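You operate a simulated robot arm through the tools that you are given. There is no shell and no other tool. Be economical: measure what you need, move in short steps, check, and stop when the job is done.

You are at the controls of a simulated robot arm. One attempt, no reset.

JOB
Take the green brush and leave it on the third board from the bottom of the stores shelving. Then take the card box of lot cards on the front half of the end stand and put it away on the second board from the bottom of the stores shelving. Then put the yellow brush on the shelf of the sack bench. Then fetch the yellow sack clip and set it on top of the card box of clip ties. Then take the teal-top lot card marked "SPEED 3 PAD 3" from the top of the sack bench and put it on the bed of the box lane. Then shut the liner drawer. Then lift the pocket flap b open. The order counts. Set down upright: card box of lot cards, yellow sack clip, teal-top lot card.

The check looks at the end state, three seconds after you hand in, the way a careful person would. Anything else that was tipped, shoved, dropped, spilled or broken makes it a failure.

ROBOT AND FRAMES
A 6-joint arm with a fingered hand on a trunk, on a base that drives. Base frame: it is fixed to the floor where the robot stands at the start and does not move with it; the origin is under the middle of the robot, x ahead of it, y to its left, z up. Lengths are in mm, angles in rad, forces in N, time in s.
With the tool pointing down near the work surface it reaches from about 200 to 300 mm from the robot's upright axis, wherever it stands. Its first joint turns from -2.897 to 2.897 rad. Places, roughly: bed of the box lane (58x21 cm) [-1760, -3860, 800]; card box of clip ties [-2000, -1500, 750]; card box of lot cards [500, -2000, 500]; green brush (13x6x8 cm) [500, 0, 800]; liner drawer [-1600, -4100, 700]; pocket flap b [400, 2700, 800]; second board of the stores shelving [-1900, -1800, 600]; shelf of the sack bench (20x40 cm) [320, -4540, 320]; teal-top lot card [250, -4250, 750]; third board of the stores shelving [-1900, -1800, 1000]; yellow brush (13x6x8 cm) [200, -3800, 800]; yellow sack clip (8x4x6 cm) [100, -4000, 800]. Payload 2.3 kg.
The TCP is the grasp point between the finger pads, 22 mm short of the fingertips. In the tool frame z runs along the fingers and y along their closing line. The gripper opens to 112 mm. The gripper's body begins 60 mm behind the TCP. The gripper is a hand of 3 fingers: y runs from the thumb to the fingers, the wrist lies at [0, 0, -218] in the tool frame, and closing takes about 1.5 s.
Orientation is that of the tool frame in the base frame, as a unit quaternion [x, y, z, w]. With the fingers straight down and closing along the base's y, the tool's x points along the base's -x, its y along +y and its z along -z.

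CONTROLS
- The arm moves only by the tool arm_command. Its argument "commands" is a list of rows, each a list of 2 entries, a list of its own where there are three numbers: the shift along the tool's x, y, z in mm, then the turn, a rotation vector about the tool's x, y, z in rad. In form: [[[dx, dy, dz], [wx, wy, wz]], ...]. A call has 1 to 10 rows; each row is the pose to reach, as a shift and turn from the pose commanded when the call began, along the tool's axes at that moment. "fingers" is the opening, from 0 (shut) to 1 (fully open), set as the call begins (left out, the last holds). A row lasts 0.2 s, in which the tool goes at most 50 mm and 0.15 rad; a call with a longer step from one row to the next is refused whole, and so is a gripper value outside its range. Where a pose cannot be reached the arm comes as near as it can. A force on the tool above 40 N (or 10 N above the force at the start of the call, whichever is more), or a blocked arm, ends the call early, and 0.2 s more pass. The fingers move at their own pace (about 72 mm/s each) and stop on an object; they squeeze with about 26 N. The grip force told is the motor's: it shows also when the fingers shut on nothing. Time passes only in rows, and 0.2 s behind the last, so rows that repeat a pose let the fingers close. It gives the time, the measured TCP pose, the force on the tool (base axes), the opening and the grip force at its end, in the units of the frame above (readings bear some noise), with the torque about the TCP (base axes, N m) and any sound that the robot's microphone picked up.
- Cameras (640 x 400 px; columns grow to the right, rows downward): "scene" is now at [8.4, 120.4, 1579]; the picture's right is [-0.32, -0.95, 0.00], its down [-0.78, 0.27, -0.56] and it looks along [0.53, -0.18, -0.83] (base axes); focal length 291 px, centre (320, 200). "wrist" rides on the gripper at [66, 3, -80] in the tool frame; the picture's right is [-0.05, 1.00, 0.00], its down [-0.77, -0.04, -0.64] and it looks along [-0.64, -0.03, 0.77] (tool axes); focal length 275 px, centre (320, 200). There is no depth. A picture from a camera that has moved, and an enlarged one, comes with that camera's place and axes in the base frame and with its lens. The place of the scene camera against the robot may be out by one fixed shift of up to 18 mm in any direction.
- capture(camera): a new picture of that camera. The clock stands still meanwhile.
- slide_trunk(by): slides the trunk up (or, below 0, down) by that many mm; the arm and the scene camera ride with it, the base frame stays. It gives what a move gives, with no picture.
- steer(legs): drives the robot by 1 to 6 legs, each [ahead, left, turn to the left] in mm, mm and rad, along the robot's own axes; the way and the turn of a leg run together, so that a leg with both is an arc; at most 1500 mm and 3.142 rad a leg. The arm and the cameras ride along, it lands a little off, and it stops where it bumps. It gives what a move gives.
- curl_fingers(finger1, finger2, thumb_bend): sets how far each is bent, from 0 (flat) to 100 (curled in); at 30 the hand is open as for a grip, at 70 the pads meet at the TCP. One left out holds its place. A second passes; each finger stops where it meets its share of the squeeze, and holds until it gets a number again. A gripper value or a shape takes the hand back. It gives what a move gives, with no picture; readings hold the bend of each and the force on the fingers (four entries, about 0 where the hand has none), thumb and palm.
- preshape(shape): the hand has 3 fingers and takes this shape, open, in about a second: jaw (thumb against the fingers, like two jaws); tri (thumb and two fingers); tip (a fingertip pinch); poke (one finger out to press); point (the index stretched); flat (the hand flat); cup (the hand cupped); fist (a fist). The gripper value then closes the fingers along that shape, each until it touches; the sizes above hold for jaw. It gives what a move gives, with no picture.
- turn_head(pan, tilt): turns the head with the scene camera to pan (to the left, within 2.705 rad either way) and tilt (down, from -0.506 to 1.204), counted from straight ahead of the robot. It gives what a move gives.
- zoom(camera, box): a new picture of the part [left, top, right, bottom] of that camera's present view, enlarged. The clock stands still meanwhile.
- job_done(): hands the job in; it is judged then, once.

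Work in short steps. Places have to be worked out from the pictures, the camera data and where the tool is seen: move nearer, look again, correct. Check each grasp and each placing, and mend what went wrong. You have 186 turns and 164 pictures in all, those below and enlarged ones among them. Open the gripper and draw the arm clear of the work before you hand the job in, unless the task says otherwise; then end with one line.

The tools are called after "Call:" as name(argument=value, ...) on one line, values as JSON. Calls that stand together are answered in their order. arm_command: Moves the arm, as the interface text tells. Its arguments: {"type":"object","properties":{"commands":{"type":"array"},"fingers":{"type":"number"}},"required":["commands"]} The other tools are called the same way: slide_trunk (by) slides the trunk up or down; preshape (shape) gives the hand a shape; curl_fingers (finger1, finger2, thumb_bend) moves the fingers one by one; steer (legs) drives the base; turn_head (pan, tilt) turns the head that bears the scene camera; capture (camera) takes a picture; zoom (camera, box) takes an enlarged picture of a part of a camera's view; job_done () hands the job in.

At the start:

```text
time: 0.0
position: [257.9, -90.1, 985.7]
tool_rot: [0.0, 1.0, 0.0, -0.001]
ft_force: [0.1, -0.2, 0.5]
ft_torque: [0.0, 0.01, -0.02]
finger_gap: 111.9
finger_force: 0.1
shape: jaw
bend: [30.0, 30.0, 30.0]
finger forces: [0.0, 0.0, 0.0, 0.1, 0.0, 0.0]
trunk travel left (down, up): [-500.0, 90.0]
robot x, y, heading: [3.3, -0.1, -0.002]
head pan, tilt: [-0.328, 0.976]
```

scene: 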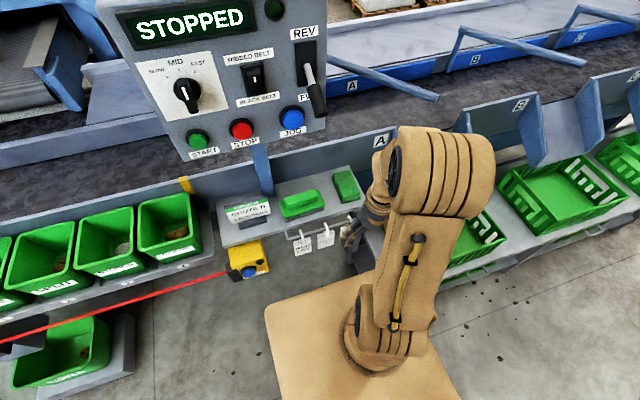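
wrist: 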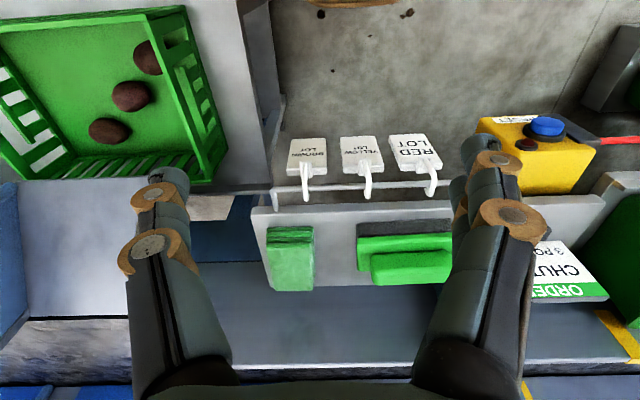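

I'll start with close looks at the two green objects to tell which one is the brush.

Call:
zoom(camera="wrist", box=[220, 180, 540, 380])

Call:
zoom(camera="scene", box=[200, 140, 400, 265])

```text
2.00 times, centred on (380, 280) of wrist
camera zoom: at [193.1, -84.4, 1067.9], right [0.05, 1.0, 0.0], down [0.77, -0.04, 0.64], along [0.64, -0.03, -0.77], focal length 551 px, centre (200, 40)
```

zoom: 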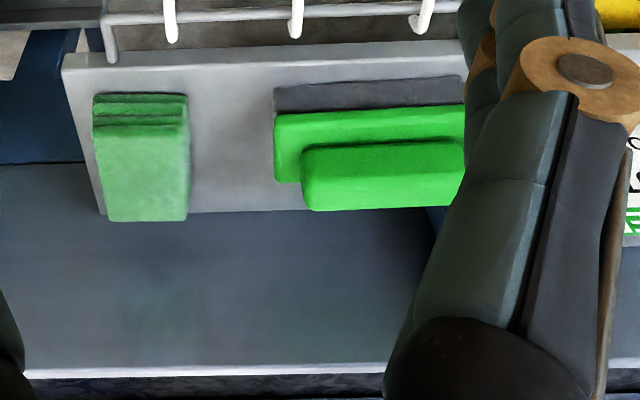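

```text
3.20 times, centred on (300, 202) of scene
camera zoom: at [8.4, 120.4, 1579.0], right [-0.32, -0.95, 0.0], down [-0.78, 0.27, -0.56], along [0.53, -0.18, -0.83], focal length 930 px, centre (384, 192)
```

zoom: 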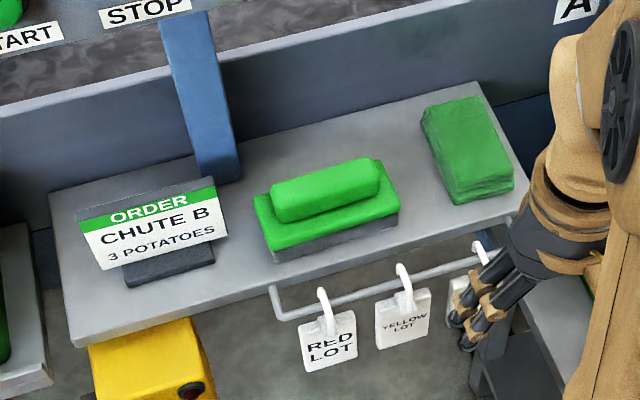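

The green brush is the two-tier block, near (530, 25). Before driving I want a look at my base and its clearance to the bench.

Call:
turn_head(pan=0.4, tilt=1.2)

Call:
capture(camera="scene")

```text
time: 1.1
position: [258.9, -88.9, 987.2]
tool_rot: [0.0, 1.0, 0.0, 0.001]
ft_force: [-0.4, -0.5, 0.4]
ft_torque: [-0.03, 0.0, 0.0]
finger_gap: 112.0
finger_force: 0.1
shape: jaw
bend: [30.0, 30.0, 30.0]
finger forces: [0.0, 0.0, 0.1, 0.0, 0.1, 0.0]
trunk travel left (down, up): [-500.0, 90.0]
robot x, y, heading: [-2.7, 2.9, 0.002]
head pan, tilt: [0.4, 1.201]
```

```text
159 pictures are left
camera scene: at [-7.4, 165.0, 1564.8], right [0.39, -0.92, 0.0], down [-0.86, -0.36, -0.36], along [0.33, 0.14, -0.93], focal length 291 px, centre (320, 200)
```

scene: 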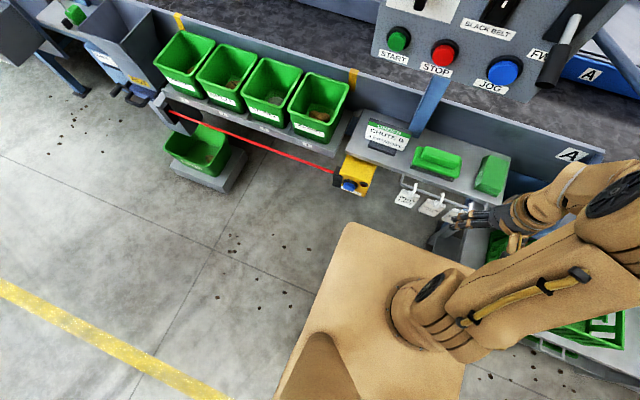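

The plate's front edge is about 255 mm ahead of my axis and the shelf edge at about x=480. I'll drive ahead 130 mm and look again.

Call:
steer(legs=[[130, 0, 0]])

Call:
turn_head(pan=-0.1, tilt=1.2)

Call:
capture(camera="scene")

Call:
capture(camera="wrist")

```text
time: 2.4
position: [388.2, -88.9, 986.1]
tool_rot: [0.001, 1.0, 0.0, -0.001]
ft_force: [0.1, 0.4, 0.1]
ft_torque: [0.04, 0.03, 0.02]
finger_gap: 111.9
finger_force: 0.2
shape: jaw
bend: [30.0, 30.0, 30.0]
finger forces: [0.0, 0.0, 0.0, 0.0, 0.1, 0.1]
trunk travel left (down, up): [-500.0, 90.0]
robot x, y, heading: [129.0, 1.3, -0.004]
head pan, tilt: [0.4, 1.201]
```

```text
time: 3.3
position: [386.3, -89.2, 986.4]
tool_rot: [0.001, 1.0, 0.001, 0.0]
ft_force: [-0.1, -0.1, -1.0]
ft_torque: [0.0, 0.02, 0.0]
finger_gap: 111.7
finger_force: 0.0
shape: jaw
bend: [30.0, 30.0, 30.0]
finger forces: [0.0, 0.0, 0.0, 0.0, 0.0, 0.1]
trunk travel left (down, up): [-500.0, 90.0]
robot x, y, heading: [128.4, 2.9, -0.001]
head pan, tilt: [-0.099, 1.201]
```

```text
158 pictures are left
camera scene: at [126.3, 137.7, 1564.8], right [-0.1, -0.99, 0.0], down [-0.93, 0.09, -0.36], along [0.36, -0.04, -0.93], focal length 291 px, centre (320, 200)
```

scene: 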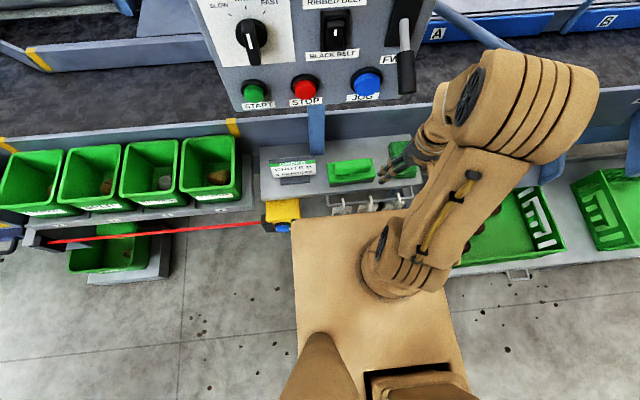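

```text
157 pictures are left
camera wrist: at [322.3, -84.8, 1067.8], right [0.05, 1.0, 0.0], down [0.77, -0.04, 0.64], along [0.64, -0.03, -0.77], focal length 275 px, centre (320, 200)
```

wrist: 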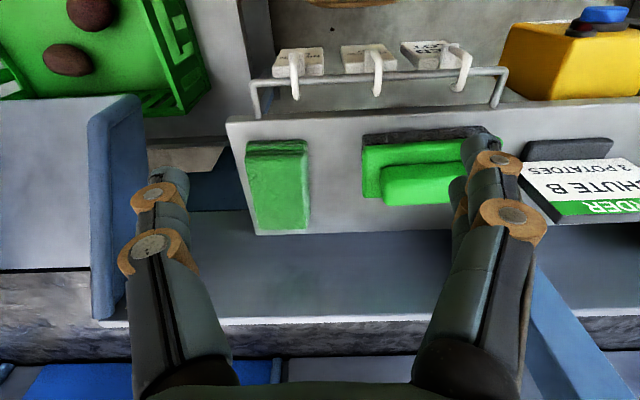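

Triangulating two wrist views: the shelf top is at z≈767 with its front edge at x≈450, and the brush is near (515, 23) with its top at ≈847. The tag rail sits at x≈410, so I can't drive much closer; I'll test how far the arm reaches forward from here.

Call:
arm_command(commands=[[[-40, 30, 0], [0, 0, 0]], [[-80, 60, 0], [0, 0, 0]], [[-115, 90, 0], [0, 0, 0]], [[-127, 112, 0], [0, 0, 0]], [[-127, 112, 0], [0, 0, 0]]], fingers=1)

```text
time: 4.7
position: [456.0, -60.3, 988.3]
tool_rot: [0.051, 0.998, 0.007, -0.029]
ft_force: [-2.4, 0.7, -0.2]
ft_torque: [-0.02, -0.14, 0.0]
finger_gap: 111.8
finger_force: 0.0
shape: jaw
bend: [30.0, 30.0, 30.0]
finger forces: [0.0, 0.0, 0.1, 0.1, 0.0, 0.0]
trunk travel left (down, up): [-500.0, 90.0]
robot x, y, heading: [123.6, -36.2, -0.095]
head pan, tilt: [-0.099, 1.201]
stopped in row 5: the arm was blocked; the commanded pose is now the measured one
```

The arm was blocked and the base shifted and turned a little. I'll look at what it met.

Call:
capture(camera="scene")

Call:
capture(camera="wrist")

```text
156 pictures are left
camera scene: at [26.7, 89.8, 1573.7], right [-0.19, -0.98, -0.02], down [-0.89, 0.18, -0.42], along [0.42, -0.06, -0.91], focal length 291 px, centre (320, 200)
```

scene: 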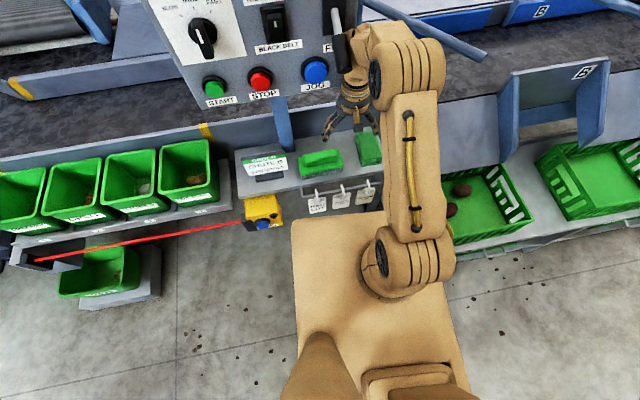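

```text
155 pictures are left
camera wrist: at [396.0, -50.0, 1073.3], right [0.15, 0.99, 0.01], down [0.8, -0.13, 0.59], along [0.58, -0.08, -0.81], focal length 275 px, centre (320, 200)
```

wrist: 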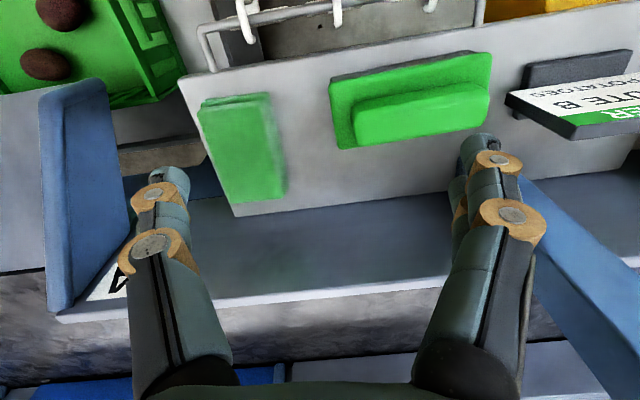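

My elbow seems to press against the control panel, right by the FWD/REV lever, and this pushed the robot back. I'll draw the arm back the way it came.

Call:
arm_command(commands=[[[40, -20, 0], [0, 0, 0]], [[80, -30, 0], [0, 0, 0]], [[80, -30, 0], [0, 0, 0]]])

Call:
capture(camera="scene")

```text
time: 5.0
position: [407.6, -63.9, 969.3]
tool_rot: [0.037, 0.995, 0.0, -0.095]
ft_force: [-1.3, 3.1, -3.9]
ft_torque: [-0.39, -0.06, 0.07]
finger_gap: 112.1
finger_force: 0.0
shape: jaw
bend: [30.0, 30.0, 30.0]
finger forces: [0.0, 0.1, 0.0, 0.0, 0.0, 0.0]
trunk travel left (down, up): [-500.0, 90.0]
robot x, y, heading: [124.2, -32.6, -0.092]
head pan, tilt: [-0.099, 1.201]
stopped in row 1: the arm was blocked; the commanded pose is now the measured one
```

```text
154 pictures are left
camera scene: at [-6.5, 102.2, 1571.0], right [-0.19, -0.98, -0.02], down [-0.88, 0.18, -0.44], along [0.44, -0.07, -0.9], focal length 291 px, centre (320, 200)
```

scene: 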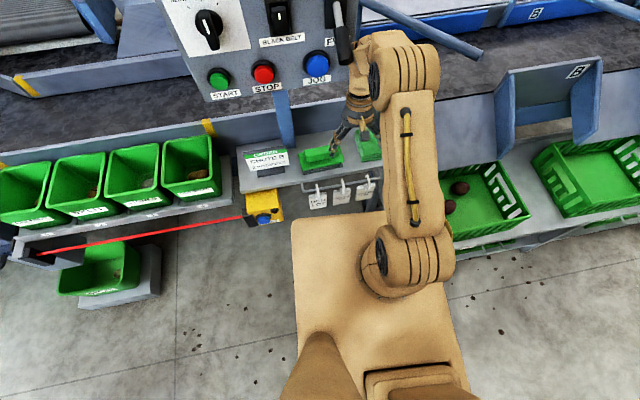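

The robot is leaning back with the elbow caught beside the panel. I'll swing the whole arm to the right about the first joint to free the elbow.

Call:
arm_command(commands=[[[8, -42, 0], [0, 0, 0.15]]])

Call:
capture(camera="scene")

```text
time: 5.3
position: [375.9, -72.5, 955.9]
tool_rot: [0.014, 0.989, -0.023, -0.148]
ft_force: [-0.2, 0.3, 0.8]
ft_torque: [-0.06, -0.06, -0.01]
finger_gap: 111.8
finger_force: 0.0
shape: jaw
bend: [30.0, 30.0, 30.0]
finger forces: [0.0, 0.0, 0.0, 0.0, 0.0, 0.1]
trunk travel left (down, up): [-500.0, 90.0]
robot x, y, heading: [115.6, -32.9, -0.086]
head pan, tilt: [-0.099, 1.201]
stopped in row 1: the arm was blocked; the commanded pose is now the measured one
```

```text
153 pictures are left
camera scene: at [-37.3, 117.2, 1569.6], right [-0.18, -0.98, -0.01], down [-0.87, 0.17, -0.46], along [0.45, -0.07, -0.89], focal length 291 px, centre (320, 200)
```

scene: 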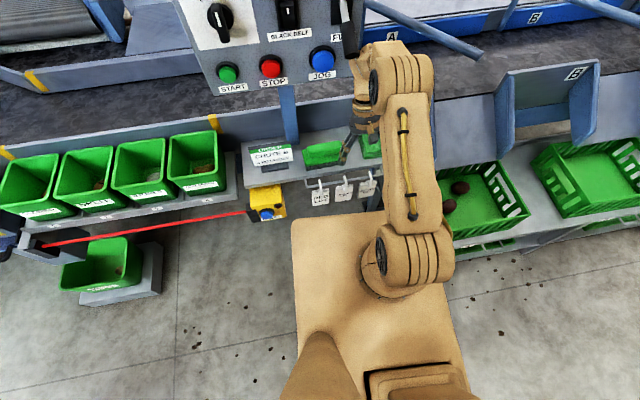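

The lean keeps growing, so I should get the base back under it and away from the panel: drive back with a little to the right.

Call:
steer(legs=[[-130, -40, 0]])

Call:
capture(camera="scene")

```text
time: 6.1
position: [336.8, -98.3, 916.4]
tool_rot: [-0.113, 0.953, -0.072, -0.273]
ft_force: [-1.5, 0.5, 0.0]
ft_torque: [0.0, -0.12, -0.03]
finger_gap: 112.1
finger_force: 0.0
shape: jaw
bend: [30.0, 30.0, 30.0]
finger forces: [0.0, 0.0, 0.0, 0.0, 0.0, 0.0]
trunk travel left (down, up): [-500.0, 90.0]
robot x, y, heading: [106.4, -31.5, -0.087]
head pan, tilt: [-0.099, 1.201]
stopped in leg 1: the robot was blocked; the commanded pose is now the measured one
```

```text
152 pictures are left
camera scene: at [-59.2, 124.0, 1569.0], right [-0.18, -0.98, -0.01], down [-0.87, 0.16, -0.46], along [0.46, -0.07, -0.89], focal length 291 px, centre (320, 200)
```

scene: 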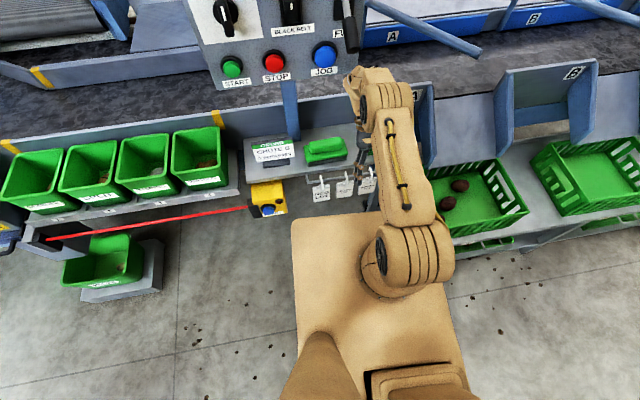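

Only 10 mm gained, blocked. I need to see what holds the arm, so I look through the wrist and enlarge the contact area.

Call:
capture(camera="wrist")

Call:
zoom(camera="scene", box=[280, 40, 500, 220])

```text
151 pictures are left
camera wrist: at [323.2, -89.1, 1020.3], right [-0.22, 0.97, -0.1], down [0.97, 0.23, 0.12], along [0.14, -0.07, -0.99], focal length 275 px, centre (320, 200)
```

wrist: 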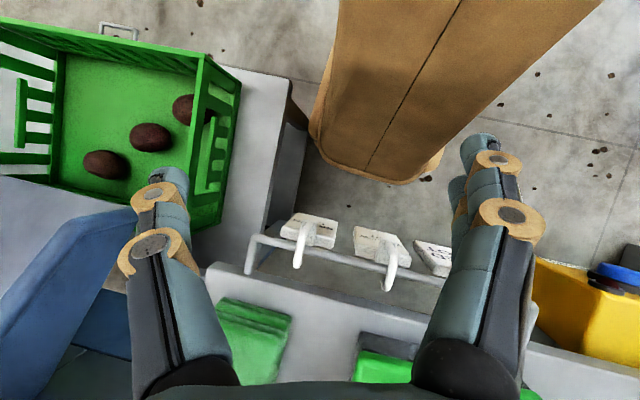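

```text
2.22 times, centred on (390, 130) of scene
camera zoom: at [-59.2, 124.0, 1569.0], right [-0.18, -0.98, -0.01], down [-0.87, 0.16, -0.46], along [0.46, -0.07, -0.89], focal length 646 px, centre (164, 356)
```

zoom: 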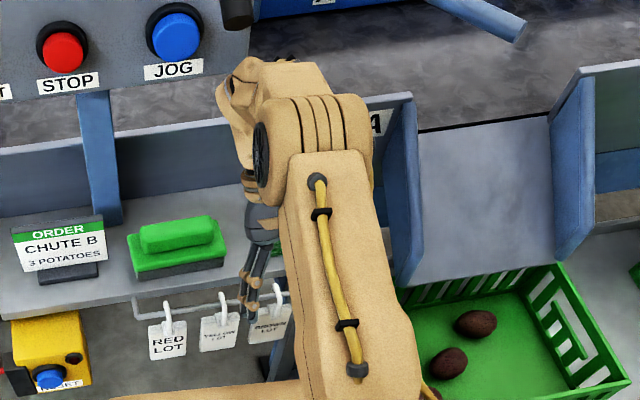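

The tool itself bears no force, so the wrist or forearm is what touches the panel. I'll hold still a moment and see whether the lean settles.

Call:
arm_command(commands=[[[0, 0, 0], [0, 0, 0]], [[0, 0, 0], [0, 0, 0]], [[0, 0, 0], [0, 0, 0]]])

Call:
zoom(camera="scene", box=[160, 0, 480, 200])

```text
time: 6.4
position: [347.8, -116.6, 886.2]
tool_rot: [-0.163, 0.918, -0.088, -0.349]
ft_force: [-1.4, 0.9, 0.7]
ft_torque: [0.01, -0.15, 0.02]
finger_gap: 112.0
finger_force: 0.1
shape: jaw
bend: [30.0, 30.0, 30.0]
finger forces: [0.1, 0.0, 0.1, 0.0, 0.0, 0.0]
trunk travel left (down, up): [-500.0, 90.0]
robot x, y, heading: [104.3, -29.6, -0.081]
head pan, tilt: [-0.099, 1.201]
stopped in row 1: the arm was blocked; the commanded pose is now the measured one
```

```text
2.00 times, centred on (320, 100) of scene
camera zoom: at [-12.9, 119.8, 1569.2], right [-0.18, -0.98, -0.01], down [-0.88, 0.16, -0.44], along [0.43, -0.07, -0.9], focal length 581 px, centre (320, 400)
```

zoom: 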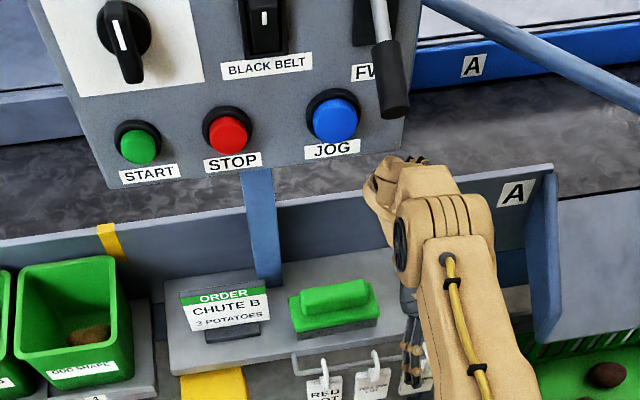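

The lean is falling back now and the wrist is clear of the panel. I keep still until it settles.

Call:
arm_command(commands=[[[0, 0, 0], [0, 0, 0]], [[0, 0, 0], [0, 0, 0]], [[0, 0, 0], [0, 0, 0]]])

Call:
arm_command(commands=[[[0, 0, 0], [0, 0, 0]], [[0, 0, 0], [0, 0, 0]], [[0, 0, 0], [0, 0, 0]]])

Call:
capture(camera="scene")

```text
time: 6.7
position: [414.4, -118.4, 833.0]
tool_rot: [-0.17, 0.887, -0.065, -0.424]
ft_force: [13.3, -0.9, 12.0]
ft_torque: [0.33, -0.08, -0.39]
finger_gap: 112.1
finger_force: 0.1
shape: jaw
bend: [30.0, 30.0, 30.0]
finger forces: [0.1, 0.1, 0.0, 0.1, 0.0, 0.0]
trunk travel left (down, up): [-500.0, 90.0]
robot x, y, heading: [102.5, -23.8, -0.076]
head pan, tilt: [-0.099, 1.201]
stopped in row 1: the arm was blocked; the commanded pose is now the measured one
```

```text
time: 7.5
position: [397.4, -118.9, 841.4]
tool_rot: [-0.172, 0.891, -0.072, -0.413]
ft_force: [0.4, 0.2, -0.4]
ft_torque: [-0.03, -0.01, 0.04]
finger_gap: 111.9
finger_force: 0.2
shape: jaw
bend: [30.0, 30.0, 30.0]
finger forces: [0.0, 0.1, 0.0, 0.1, 0.0, 0.0]
trunk travel left (down, up): [-500.0, 90.0]
robot x, y, heading: [106.8, -26.3, -0.074]
head pan, tilt: [-0.099, 1.201]
```

```text
148 pictures are left
camera scene: at [108.0, 110.4, 1562.1], right [-0.18, -0.98, 0.0], down [-0.92, 0.16, -0.36], along [0.36, -0.06, -0.93], focal length 291 px, centre (320, 200)
```

scene: 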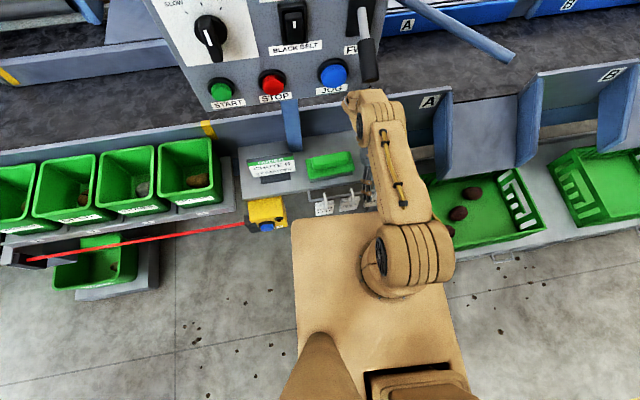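

Upright and still again. Now I drive back to get clear before reposing the arm.

Call:
steer(legs=[[-160, 0, 0.075]])

Call:
capture(camera="wrist")

Call:
turn_head(pan=-0.2, tilt=0.7)

Call:
capture(camera="scene")

```text
time: 8.3
position: [392.8, -116.6, 848.0]
tool_rot: [-0.172, 0.893, -0.072, -0.409]
ft_force: [-0.1, -0.1, -1.0]
ft_torque: [-0.03, 0.0, -0.02]
finger_gap: 112.0
finger_force: 0.0
shape: jaw
bend: [30.0, 30.0, 30.0]
finger forces: [0.0, 0.0, 0.1, 0.0, 0.0, 0.1]
trunk travel left (down, up): [-500.0, 90.0]
robot x, y, heading: [97.8, -23.2, -0.071]
head pan, tilt: [-0.099, 1.201]
stopped in leg 1: the robot was blocked; the commanded pose is now the measured one
```

```text
147 pictures are left
camera wrist: at [409.9, -107.1, 950.8], right [-0.34, 0.94, -0.02], down [0.93, 0.33, -0.17], along [-0.15, -0.08, -0.99], focal length 275 px, centre (320, 200)
```

wrist: 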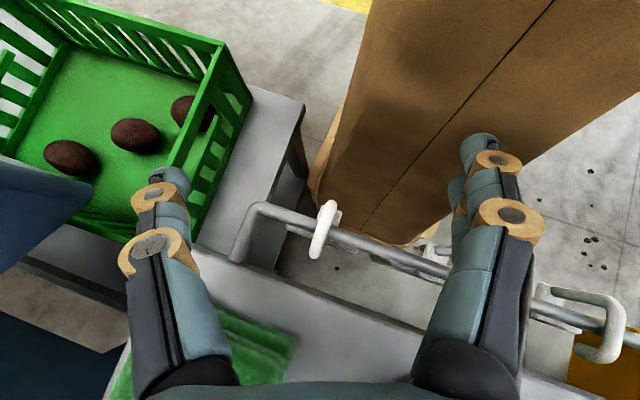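

```text
time: 9.2
position: [394.2, -117.3, 846.1]
tool_rot: [-0.172, 0.893, -0.073, -0.41]
ft_force: [-0.9, -0.7, -0.2]
ft_torque: [0.02, -0.03, 0.0]
finger_gap: 112.1
finger_force: 0.1
shape: jaw
bend: [30.0, 30.0, 30.0]
finger forces: [0.1, 0.0, 0.0, 0.2, 0.1, 0.0]
trunk travel left (down, up): [-500.0, 90.0]
robot x, y, heading: [97.4, -27.1, -0.071]
head pan, tilt: [-0.201, 0.7]
```

```text
146 pictures are left
camera scene: at [129.9, 98.5, 1600.7], right [-0.27, -0.96, 0.0], down [-0.62, 0.17, -0.76], along [0.74, -0.21, -0.64], focal length 291 px, centre (320, 200)
```

scene: 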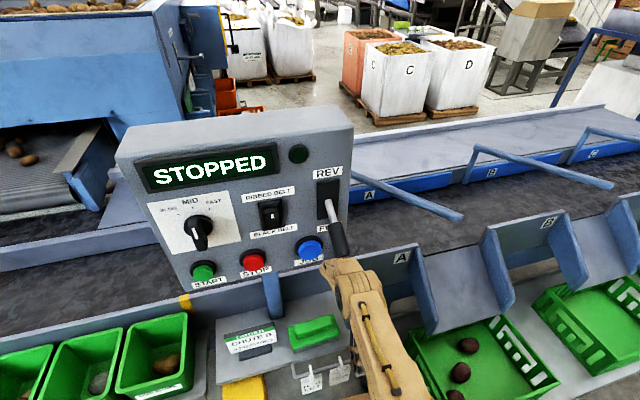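

Driving back is still blocked while the wrist seems to sit under the panel next to the lever knob. I'll enlarge that spot.

Call:
zoom(camera="scene", box=[270, 160, 450, 272])

Call:
zoom(camera="scene", box=[230, 240, 450, 400])

```text
3.56 times, centred on (360, 216) of scene
camera zoom: at [129.9, 98.5, 1600.7], right [-0.27, -0.96, 0.0], down [-0.62, 0.17, -0.76], along [0.74, -0.21, -0.64], focal length 1033 px, centre (178, 143)
```

zoom: 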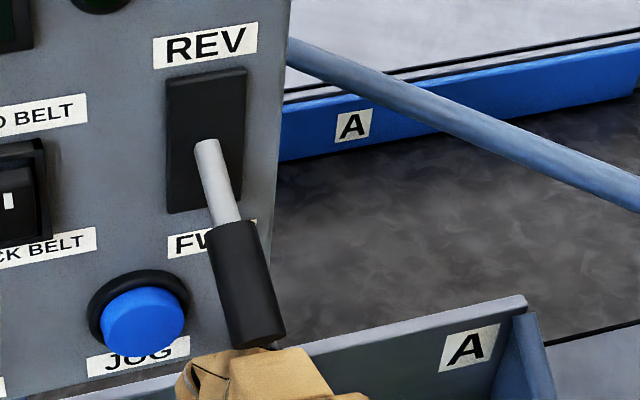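

```text
2.50 times, centred on (340, 320) of scene
camera zoom: at [129.9, 98.5, 1600.7], right [-0.27, -0.96, 0.0], down [-0.62, 0.17, -0.76], along [0.74, -0.21, -0.64], focal length 726 px, centre (270, -100)
```

zoom: 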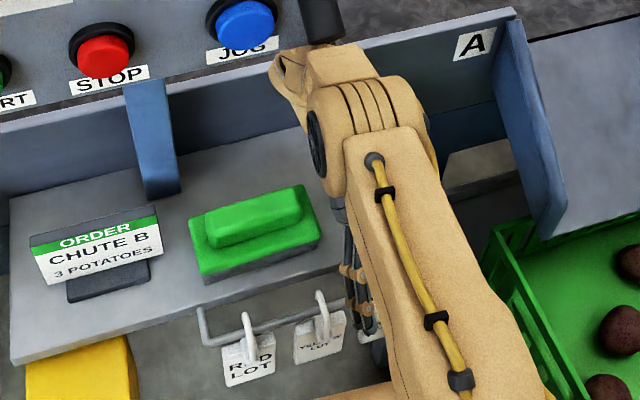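

The wrist lies on my side of the panel, with the fingers just above the tag hooks. I'll try backing the tool itself by 40 mm and up 20 mm, gently.

Call:
arm_command(commands=[[[20, 8, 7], [0, 0, 0]], [[39, 15, 15], [0, 0, 0]]])

```text
time: 9.8
position: [349.3, -115.4, 868.5]
tool_rot: [-0.171, 0.896, -0.074, -0.404]
ft_force: [-0.5, -0.9, 0.9]
ft_torque: [-0.03, 0.0, -0.02]
finger_gap: 112.3
finger_force: 0.0
shape: jaw
bend: [30.0, 30.0, 30.0]
finger forces: [0.1, 0.0, 0.1, 0.1, 0.0, 0.1]
trunk travel left (down, up): [-500.0, 90.0]
robot x, y, heading: [93.2, -25.0, -0.076]
head pan, tilt: [-0.201, 0.7]
```

The arm moves freely. I try driving back once more.

Call:
steer(legs=[[-120, 0, 0]])

Call:
capture(camera="scene")

```text
time: 11.1
position: [235.7, -107.9, 865.1]
tool_rot: [-0.173, 0.893, -0.073, -0.409]
ft_force: [1.3, -0.6, -0.3]
ft_torque: [0.01, -0.02, -0.02]
finger_gap: 112.0
finger_force: 0.0
shape: jaw
bend: [30.0, 30.0, 30.0]
finger forces: [0.0, 0.0, 0.1, 0.1, 0.1, 0.0]
trunk travel left (down, up): [-500.0, 90.0]
robot x, y, heading: [-24.0, -15.1, -0.075]
head pan, tilt: [-0.201, 0.7]
```

```text
143 pictures are left
camera scene: at [9.9, 107.2, 1600.8], right [-0.27, -0.96, 0.0], down [-0.62, 0.17, -0.77], along [0.74, -0.21, -0.64], focal length 291 px, centre (320, 200)
```

scene: 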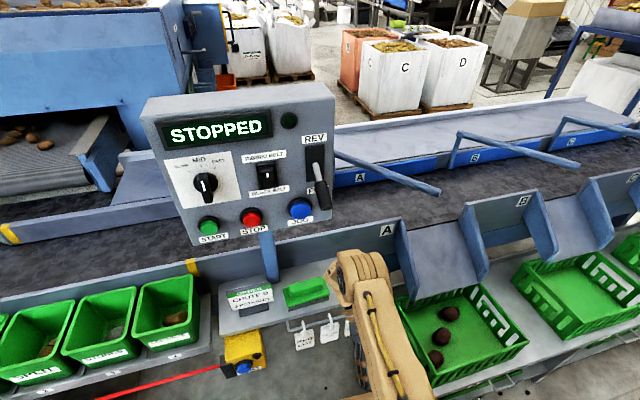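

Free again, with display and lever as before. The panel face is at x≈490 with its bottom at z≈1125, so I must reach the brush with the fingers tilted forward (wrist low, on my side). I'll swing the tool to a 0.6 rad forward tilt.

Call:
arm_command(commands=[[[-9, 4, -13], [-0.004, -0.141, 0.04]], [[-18, 7, -26], [-0.008, -0.282, 0.081]], [[-28, 11, -39], [-0.012, -0.423, 0.121]], [[-37, 15, -52], [-0.016, -0.564, 0.161]], [[-46, 18, -64], [-0.02, -0.706, 0.201]], [[-55, 22, -77], [-0.024, -0.847, 0.242]], [[-64, 26, -90], [-0.028, -0.988, 0.282]], [[-74, 30, -103], [-0.032, -1.129, 0.322]], [[-83, 33, -116], [-0.036, -1.27, 0.362]], [[-92, 37, -129], [-0.04, -1.411, 0.403]]])

Call:
capture(camera="scene")

Call:
capture(camera="wrist")

```text
time: 13.3
position: [369.9, -16.3, 880.1]
tool_rot: [-0.002, 0.959, -0.002, 0.282]
ft_force: [-0.1, -1.1, -1.0]
ft_torque: [-0.04, 0.05, 0.01]
finger_gap: 112.0
finger_force: 0.0
shape: jaw
bend: [30.0, 30.0, 30.0]
finger forces: [0.0, 0.1, 0.0, 0.0, 0.0, 0.0]
out of reach, approached as far as the arm can: row 8
trunk travel left (down, up): [-500.0, 90.0]
robot x, y, heading: [-19.7, -16.0, -0.073]
head pan, tilt: [-0.201, 0.7]
```

```text
142 pictures are left
camera scene: at [11.2, 107.4, 1600.7], right [-0.27, -0.96, 0.0], down [-0.62, 0.17, -0.76], along [0.74, -0.21, -0.64], focal length 291 px, centre (320, 200)
```

scene: 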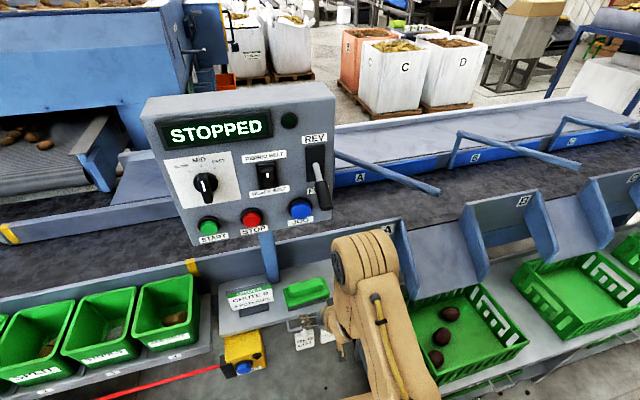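

```text
141 pictures are left
camera wrist: at [272.0, -11.6, 912.6], right [0.04, 1.0, 0.02], down [0.3, -0.03, 0.95], along [0.95, -0.03, -0.31], focal length 275 px, centre (320, 200)
```

wrist: 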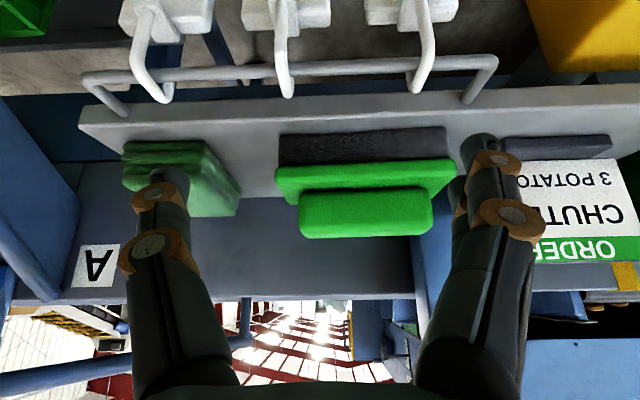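

The tilted pose is good. I'll zoom in on the brush to measure it from here.

Call:
zoom(camera="wrist", box=[240, 100, 500, 262])

```text
2.46 times, centred on (370, 181) of wrist
camera zoom: at [272.0, -11.6, 912.6], right [0.04, 1.0, 0.02], down [0.3, -0.03, 0.95], along [0.95, -0.03, -0.31], focal length 678 px, centre (197, 247)
```

zoom: 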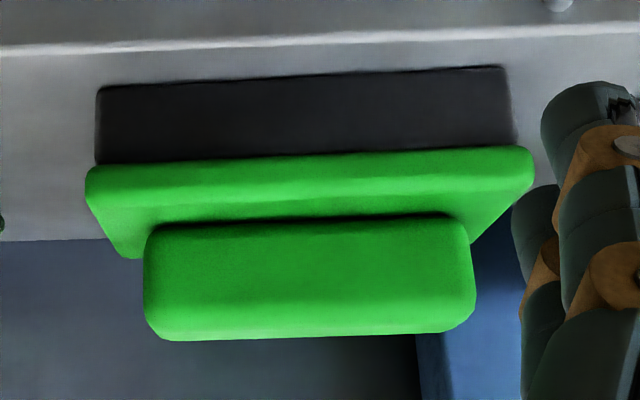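

Sizing by the known 130 mm length, the brush stands at z≈805–885 with its handle centred near (487, 16). I raise the tool 60 mm, then drive so the open hand is above the handle.

Call:
arm_command(commands=[[[-16, 0, -25], [0, 0, 0]], [[-32.5, 0, -50], [0, 0, 0]]], fingers=1)

Call:
steer(legs=[[100, 38, 0]])

Call:
capture(camera="wrist")

Call:
capture(camera="scene")

```text
time: 13.9
position: [369.5, -14.8, 940.5]
tool_rot: [-0.003, 0.96, -0.003, 0.281]
ft_force: [0.5, -1.0, -0.1]
ft_torque: [0.03, -0.04, -0.03]
finger_gap: 111.9
finger_force: 0.1
shape: jaw
bend: [30.0, 30.0, 30.0]
finger forces: [0.1, 0.0, 0.1, 0.0, 0.0, 0.0]
trunk travel left (down, up): [-500.0, 90.0]
robot x, y, heading: [-22.1, -14.6, -0.069]
head pan, tilt: [-0.201, 0.7]
```

```text
time: 15.0
position: [474.5, 14.8, 939.5]
tool_rot: [-0.004, 0.96, -0.002, 0.281]
ft_force: [-0.9, 0.2, -0.3]
ft_torque: [0.0, 0.02, -0.01]
finger_gap: 112.1
finger_force: 0.0
shape: jaw
bend: [30.0, 30.0, 30.0]
finger forces: [0.0, 0.0, 0.0, 0.0, 0.0, 0.0]
trunk travel left (down, up): [-500.0, 90.0]
robot x, y, heading: [77.6, 19.0, -0.079]
head pan, tilt: [-0.201, 0.7]
```

```text
139 pictures are left
camera wrist: at [376.6, 20.1, 972.5], right [0.03, 1.0, 0.02], down [0.31, -0.03, 0.95], along [0.95, -0.03, -0.31], focal length 275 px, centre (320, 200)
```

wrist: 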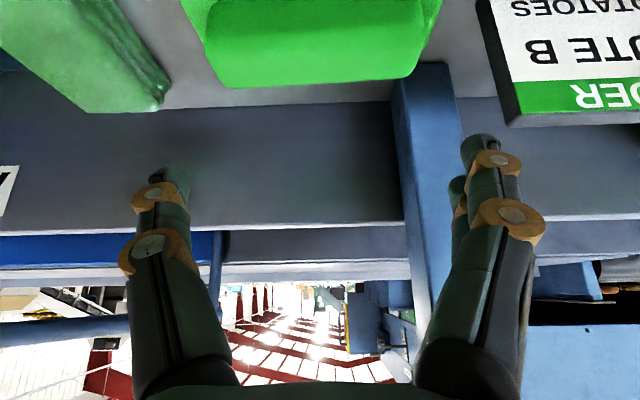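

```text
138 pictures are left
camera scene: at [115.4, 138.4, 1600.7], right [-0.27, -0.96, 0.0], down [-0.62, 0.17, -0.76], along [0.74, -0.21, -0.64], focal length 291 px, centre (320, 200)
```

scene: 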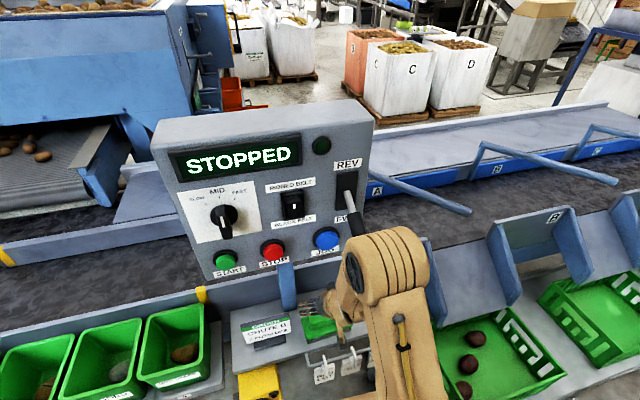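

Elbow is close to the lever, so I lower by sliding the trunk down rather than moving joints: 45 mm first, then check finger alignment with the handle ends.

Call:
slide_trunk(by=-45)

Call:
capture(camera="wrist")

Call:
turn_head(pan=-0.1, tilt=1.0)

Call:
zoom(camera="scene", box=[240, 120, 440, 245])

```text
time: 15.9
position: [473.3, 15.9, 896.2]
tool_rot: [-0.003, 0.959, -0.002, 0.282]
ft_force: [-0.1, 0.0, 0.8]
ft_torque: [-0.02, 0.03, 0.0]
finger_gap: 111.7
finger_force: 0.1
shape: jaw
bend: [30.0, 30.0, 30.0]
finger forces: [0.0, 0.0, 0.0, 0.0, 0.0, 0.1]
trunk travel left (down, up): [-455.0, 135.0]
robot x, y, heading: [82.2, 15.7, -0.075]
head pan, tilt: [-0.201, 0.7]
```

```text
137 pictures are left
camera wrist: at [375.9, 19.9, 927.7], right [0.03, 1.0, 0.02], down [0.31, -0.03, 0.95], along [0.95, -0.03, -0.31], focal length 275 px, centre (320, 200)
```

wrist: 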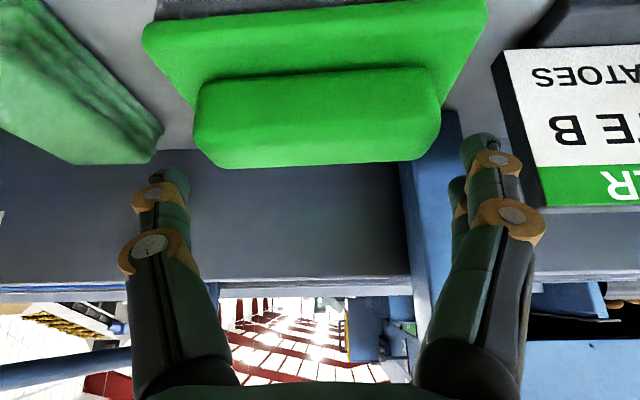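

```text
time: 16.7
position: [474.4, 15.3, 895.5]
tool_rot: [-0.003, 0.96, -0.002, 0.281]
ft_force: [-0.2, 0.3, -0.1]
ft_torque: [0.0, 0.0, -0.02]
finger_gap: 111.8
finger_force: 0.0
shape: jaw
bend: [30.0, 30.0, 30.0]
finger forces: [0.1, 0.0, 0.1, 0.0, 0.0, 0.0]
trunk travel left (down, up): [-455.0, 135.0]
robot x, y, heading: [80.4, 13.5, -0.071]
head pan, tilt: [-0.099, 1.0]
```

```text
3.20 times, centred on (340, 182) of scene
camera zoom: at [101.2, 149.0, 1532.4], right [-0.17, -0.99, 0.0], down [-0.83, 0.14, -0.54], along [0.53, -0.09, -0.84], focal length 930 px, centre (256, 256)
```

zoom: 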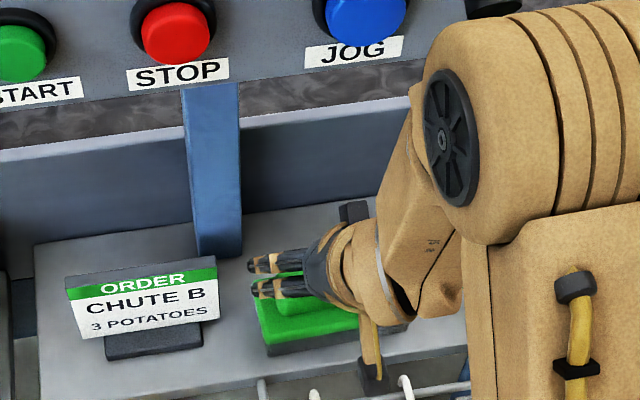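

The handle sits centred between the fingers with about 6 mm to spare each side. I lower 28 mm more.

Call:
slide_trunk(by=-27)

Call:
capture(camera="wrist")

```text
time: 17.4
position: [473.6, 15.3, 868.4]
tool_rot: [-0.003, 0.96, -0.002, 0.281]
ft_force: [0.3, -0.8, 1.8]
ft_torque: [-0.08, 0.0, 0.05]
finger_gap: 112.1
finger_force: 0.0
shape: jaw
bend: [30.0, 30.0, 29.0]
finger forces: [0.2, 0.1, 0.0, 0.0, 1.8, 0.1]
trunk travel left (down, up): [-428.0, 162.0]
robot x, y, heading: [81.4, 12.3, -0.074]
head pan, tilt: [-0.099, 1.0]
```

```text
135 pictures are left
camera wrist: at [375.8, 19.8, 900.7], right [0.03, 1.0, 0.02], down [0.31, -0.03, 0.95], along [0.95, -0.03, -0.31], focal length 275 px, centre (320, 200)
```

wrist: 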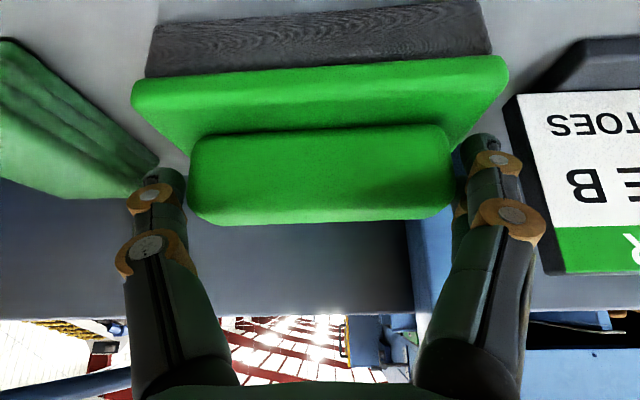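

The hand straddles the handle, the thumb just touching. I close the grip.

Call:
arm_command(commands=[[[0, 0, 0], [0, 0, 0]], [[0, 0, 0], [0, 0, 0]], [[0, 0, 0], [0, 0, 0]], [[0, 0, 0], [0, 0, 0]], [[0, 0, 0], [0, 0, 0]], [[0, 0, 0], [0, 0, 0]]], fingers=0)

Call:
slide_trunk(by=25)

Call:
capture(camera="wrist")

```text
time: 18.8
position: [473.3, 16.0, 869.2]
tool_rot: [-0.003, 0.96, -0.003, 0.282]
ft_force: [0.2, -0.7, 3.6]
ft_torque: [0.0, 0.02, 0.02]
finger_gap: 100.9
finger_force: 25.7
shape: jaw
bend: [53.0, 53.0, 38.0]
finger forces: [15.0, 14.1, 0.0, 0.0, 31.4, 0.1]
trunk travel left (down, up): [-428.0, 162.0]
robot x, y, heading: [79.9, 11.3, -0.071]
head pan, tilt: [-0.099, 1.0]
```

```text
time: 19.6
position: [474.7, 15.4, 893.3]
tool_rot: [-0.003, 0.96, -0.003, 0.281]
ft_force: [-0.6, 1.0, -2.5]
ft_torque: [-0.02, 0.01, 0.0]
finger_gap: 101.0
finger_force: 25.6
shape: jaw
bend: [53.0, 53.0, 38.0]
finger forces: [15.7, 14.4, 0.1, 0.1, 30.1, 0.0]
trunk travel left (down, up): [-453.0, 137.0]
robot x, y, heading: [83.6, 14.7, -0.072]
head pan, tilt: [-0.099, 1.0]
```

```text
134 pictures are left
camera wrist: at [376.1, 20.0, 925.7], right [0.03, 1.0, 0.02], down [0.31, -0.03, 0.95], along [0.95, -0.03, -0.31], focal length 275 px, centre (320, 200)
```

wrist: 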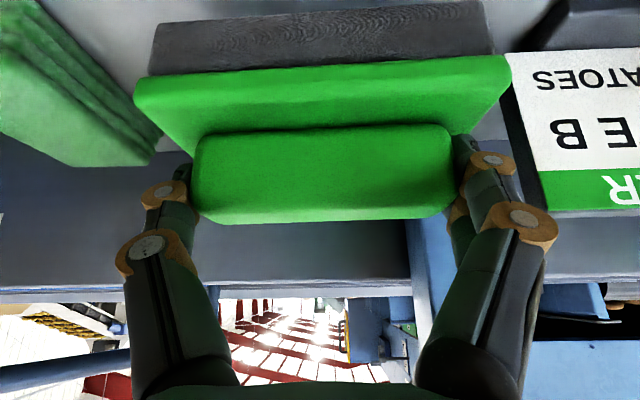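

The brush is held and lifted. I raise a bit more and back out straight, then look around toward the shelving.

Call:
slide_trunk(by=30)

Call:
steer(legs=[[-350, 0, 0]])

Call:
turn_head(pan=-2.3, tilt=0.35)

Call:
capture(camera="scene")

Call:
turn_head(pan=-1.5, tilt=0.35)

Call:
capture(camera="scene")

```text
time: 20.3
position: [475.1, 16.2, 924.4]
tool_rot: [-0.003, 0.96, -0.002, 0.281]
ft_force: [-0.3, -0.2, -1.6]
ft_torque: [0.01, 0.01, 0.0]
finger_gap: 100.9
finger_force: 26.0
shape: jaw
bend: [53.0, 53.0, 38.0]
finger forces: [15.6, 14.4, 0.1, 0.1, 30.1, 0.0]
trunk travel left (down, up): [-483.0, 107.0]
robot x, y, heading: [81.7, 11.5, -0.074]
head pan, tilt: [-0.099, 1.0]
```

```text
time: 22.6
position: [120.6, 39.9, 922.9]
tool_rot: [-0.003, 0.96, -0.003, 0.282]
ft_force: [-0.6, -1.5, -1.2]
ft_torque: [0.0, -0.01, 0.03]
finger_gap: 100.9
finger_force: 25.9
shape: jaw
bend: [53.0, 53.0, 38.0]
finger forces: [15.5, 14.3, 0.0, 0.1, 30.2, 0.0]
trunk travel left (down, up): [-483.0, 107.0]
robot x, y, heading: [-270.8, 40.6, -0.071]
head pan, tilt: [-0.099, 1.0]
```

```text
time: 24.7
position: [120.8, 40.8, 923.5]
tool_rot: [-0.004, 0.96, -0.002, 0.281]
ft_force: [0.6, -0.1, -1.7]
ft_torque: [-0.01, 0.01, 0.01]
finger_gap: 100.8
finger_force: 25.9
shape: jaw
bend: [53.0, 53.0, 38.0]
finger forces: [15.6, 14.4, 0.0, 0.0, 30.2, 0.1]
trunk travel left (down, up): [-483.0, 107.0]
robot x, y, heading: [-273.2, 41.5, -0.076]
head pan, tilt: [-2.3, 0.351]
```

```text
133 pictures are left
camera scene: at [-387.0, 121.8, 1615.1], right [-0.7, 0.72, 0.0], down [0.25, 0.24, -0.94], along [-0.67, -0.65, -0.34], focal length 291 px, centre (320, 200)
```

scene: 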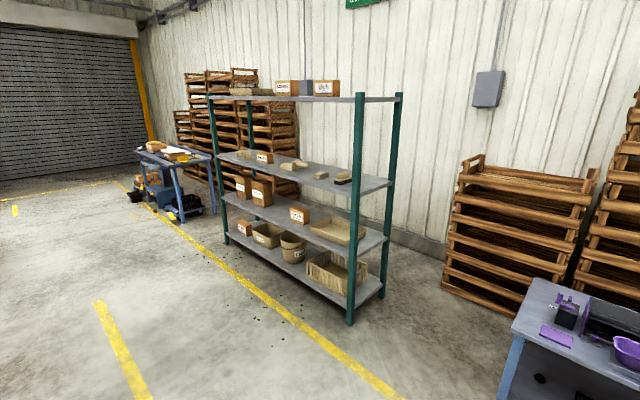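

```text
time: 25.8
position: [121.6, 40.8, 923.3]
tool_rot: [-0.003, 0.96, -0.002, 0.281]
ft_force: [0.3, 1.3, -1.8]
ft_torque: [-0.05, 0.02, -0.03]
finger_gap: 101.0
finger_force: 26.4
shape: jaw
bend: [53.0, 53.0, 38.0]
finger forces: [15.6, 14.4, 0.0, 0.0, 30.2, 0.0]
trunk travel left (down, up): [-483.0, 107.0]
robot x, y, heading: [-274.5, 42.9, -0.076]
head pan, tilt: [-1.499, 0.351]
```

```text
132 pictures are left
camera scene: at [-320.3, 93.5, 1615.1], right [-1.0, 0.0, 0.0], down [0.0, 0.34, -0.94], along [0.0, -0.94, -0.34], focal length 291 px, centre (320, 200)
```

scene: 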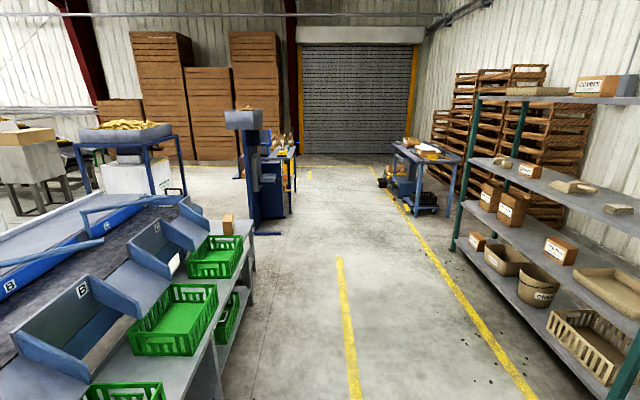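

Aisle is clear. The shelving front is at x≈-1795, from y≈-925 to -2795, with the third board at z≈1010 and free room near its right end (y≈-1080). I turn around and drive to stand in front of that spot.

Call:
steer(legs=[[0, 0, -3.066], [850, 1100, 0]])

Call:
turn_head(pan=0.1, tilt=0.55)

Call:
capture(camera="scene")

```text
time: 39.9
position: [-1530.6, -1077.7, 922.6]
tool_rot: [0.959, 0.032, -0.281, 0.007]
ft_force: [0.0, 1.3, -1.4]
ft_torque: [0.0, -0.02, 0.03]
finger_gap: 100.6
finger_force: 26.3
shape: jaw
bend: [53.0, 53.0, 38.0]
finger forces: [15.0, 13.8, 0.0, 0.1, 29.0, 0.1]
trunk travel left (down, up): [-483.0, 107.0]
robot x, y, heading: [-1140.5, -1049.0, 3.132]
head pan, tilt: [-1.499, 0.351]
```

```text
time: 41.6
position: [-1531.0, -1076.7, 922.6]
tool_rot: [0.959, 0.033, -0.281, 0.007]
ft_force: [-0.9, -0.3, -1.3]
ft_torque: [-0.02, 0.0, 0.01]
finger_gap: 100.9
finger_force: 26.7
shape: jaw
bend: [53.0, 53.0, 38.0]
finger forces: [15.0, 13.8, 0.0, 0.0, 28.9, 0.0]
trunk travel left (down, up): [-483.0, 107.0]
robot x, y, heading: [-1139.0, -1050.6, 3.13]
head pan, tilt: [0.099, 0.55]
```

```text
131 pictures are left
camera scene: at [-1169.0, -1198.3, 1596.9], right [-0.09, 1.0, 0.0], down [0.52, 0.05, -0.85], along [-0.85, -0.07, -0.52], focal length 291 px, centre (320, 200)
```

scene: 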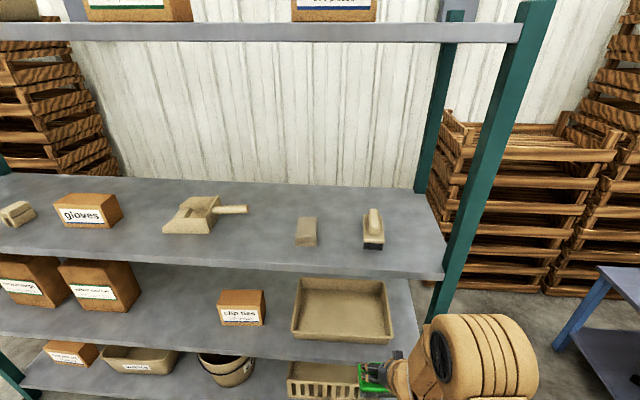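

Third board has a good free spot between dustpan and block, around (-1850, -1456). I raise the trunk, lift the arm a further 75 mm, and move over in front of it.

Call:
slide_trunk(by=106)

Call:
arm_command(commands=[[[-20, 0, -31], [0, 0, 0]], [[-40, 0, -63], [0, 0, 0]], [[-40, 0, -63], [0, 0, 0]]])

Call:
steer(legs=[[170, 380, 0.01]])

Call:
turn_head(pan=0.0, tilt=0.65)

Call:
capture(camera="scene")

Call:
capture(camera="wrist")

```text
time: 43.0
position: [-1530.0, -1077.4, 1028.9]
tool_rot: [0.959, 0.032, -0.28, 0.007]
ft_force: [0.2, 0.4, -1.9]
ft_torque: [-0.02, -0.04, -0.02]
finger_gap: 100.7
finger_force: 25.9
shape: jaw
bend: [53.0, 53.0, 38.0]
finger forces: [15.1, 13.8, 0.0, 0.0, 29.0, 0.0]
trunk travel left (down, up): [-589.0, 1.0]
robot x, y, heading: [-1140.6, -1052.3, 3.134]
head pan, tilt: [0.099, 0.55]
```

```text
time: 43.8
position: [-1530.2, -1077.3, 1104.9]
tool_rot: [0.959, 0.031, -0.281, 0.007]
ft_force: [-0.3, -0.7, -2.5]
ft_torque: [0.01, -0.03, 0.0]
finger_gap: 100.8
finger_force: 26.3
shape: jaw
bend: [53.0, 53.0, 38.0]
finger forces: [14.5, 13.6, 0.0, 0.0, 28.2, 0.0]
out of reach, approached as far as the arm can: row 2
trunk travel left (down, up): [-589.0, 1.0]
robot x, y, heading: [-1136.7, -1050.3, 3.134]
head pan, tilt: [0.099, 0.55]
```

```text
time: 46.4
position: [-1703.1, -1466.0, 1104.3]
tool_rot: [0.959, 0.035, -0.281, 0.008]
ft_force: [-0.7, -0.1, -1.8]
ft_torque: [0.01, -0.01, -0.04]
finger_gap: 100.8
finger_force: 25.9
shape: jaw
bend: [53.0, 53.0, 38.0]
finger forces: [14.6, 13.6, 0.0, 0.0, 28.3, 0.0]
trunk travel left (down, up): [-589.0, 1.0]
robot x, y, heading: [-1311.7, -1438.4, 3.139]
head pan, tilt: [0.099, 0.55]
```

```text
time: 47.0
position: [-1703.6, -1465.1, 1105.0]
tool_rot: [0.959, 0.035, -0.281, 0.008]
ft_force: [0.0, -0.9, -1.6]
ft_torque: [0.01, -0.01, -0.02]
finger_gap: 100.8
finger_force: 25.6
shape: jaw
bend: [53.0, 53.0, 38.0]
finger forces: [14.7, 13.6, 0.0, 0.0, 28.1, 0.1]
trunk travel left (down, up): [-589.0, 1.0]
robot x, y, heading: [-1316.2, -1440.7, 3.131]
head pan, tilt: [0.0, 0.649]
```

```text
130 pictures are left
camera scene: at [-1339.3, -1576.2, 1694.1], right [0.01, 1.0, 0.0], down [0.6, 0.0, -0.8], along [-0.8, 0.01, -0.6], focal length 291 px, centre (320, 200)
```

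scene: 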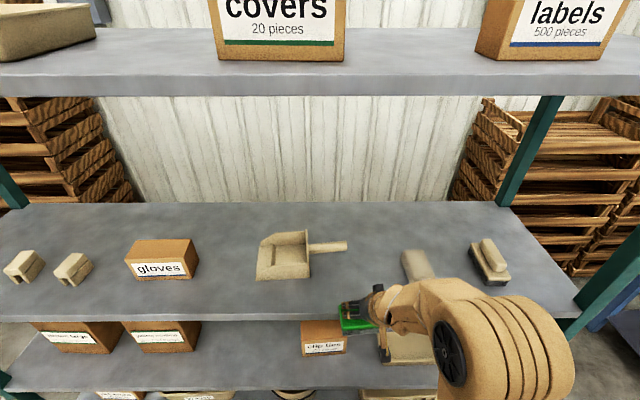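

```text
129 pictures are left
camera wrist: at [-1603.0, -1459.7, 1136.9], right [0.03, -1.0, 0.02], down [-0.31, 0.01, 0.95], along [-0.95, -0.04, -0.31], focal length 275 px, centre (320, 200)
```

wrist: 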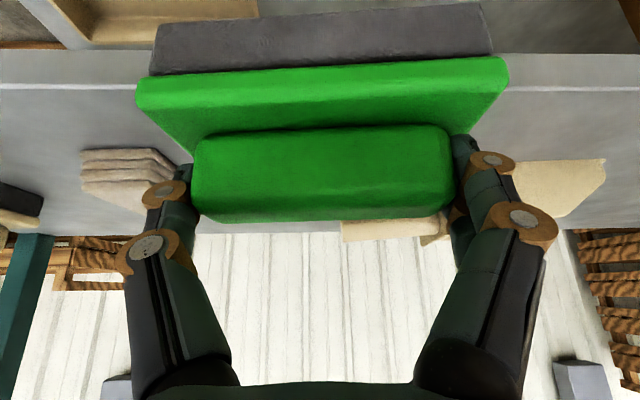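

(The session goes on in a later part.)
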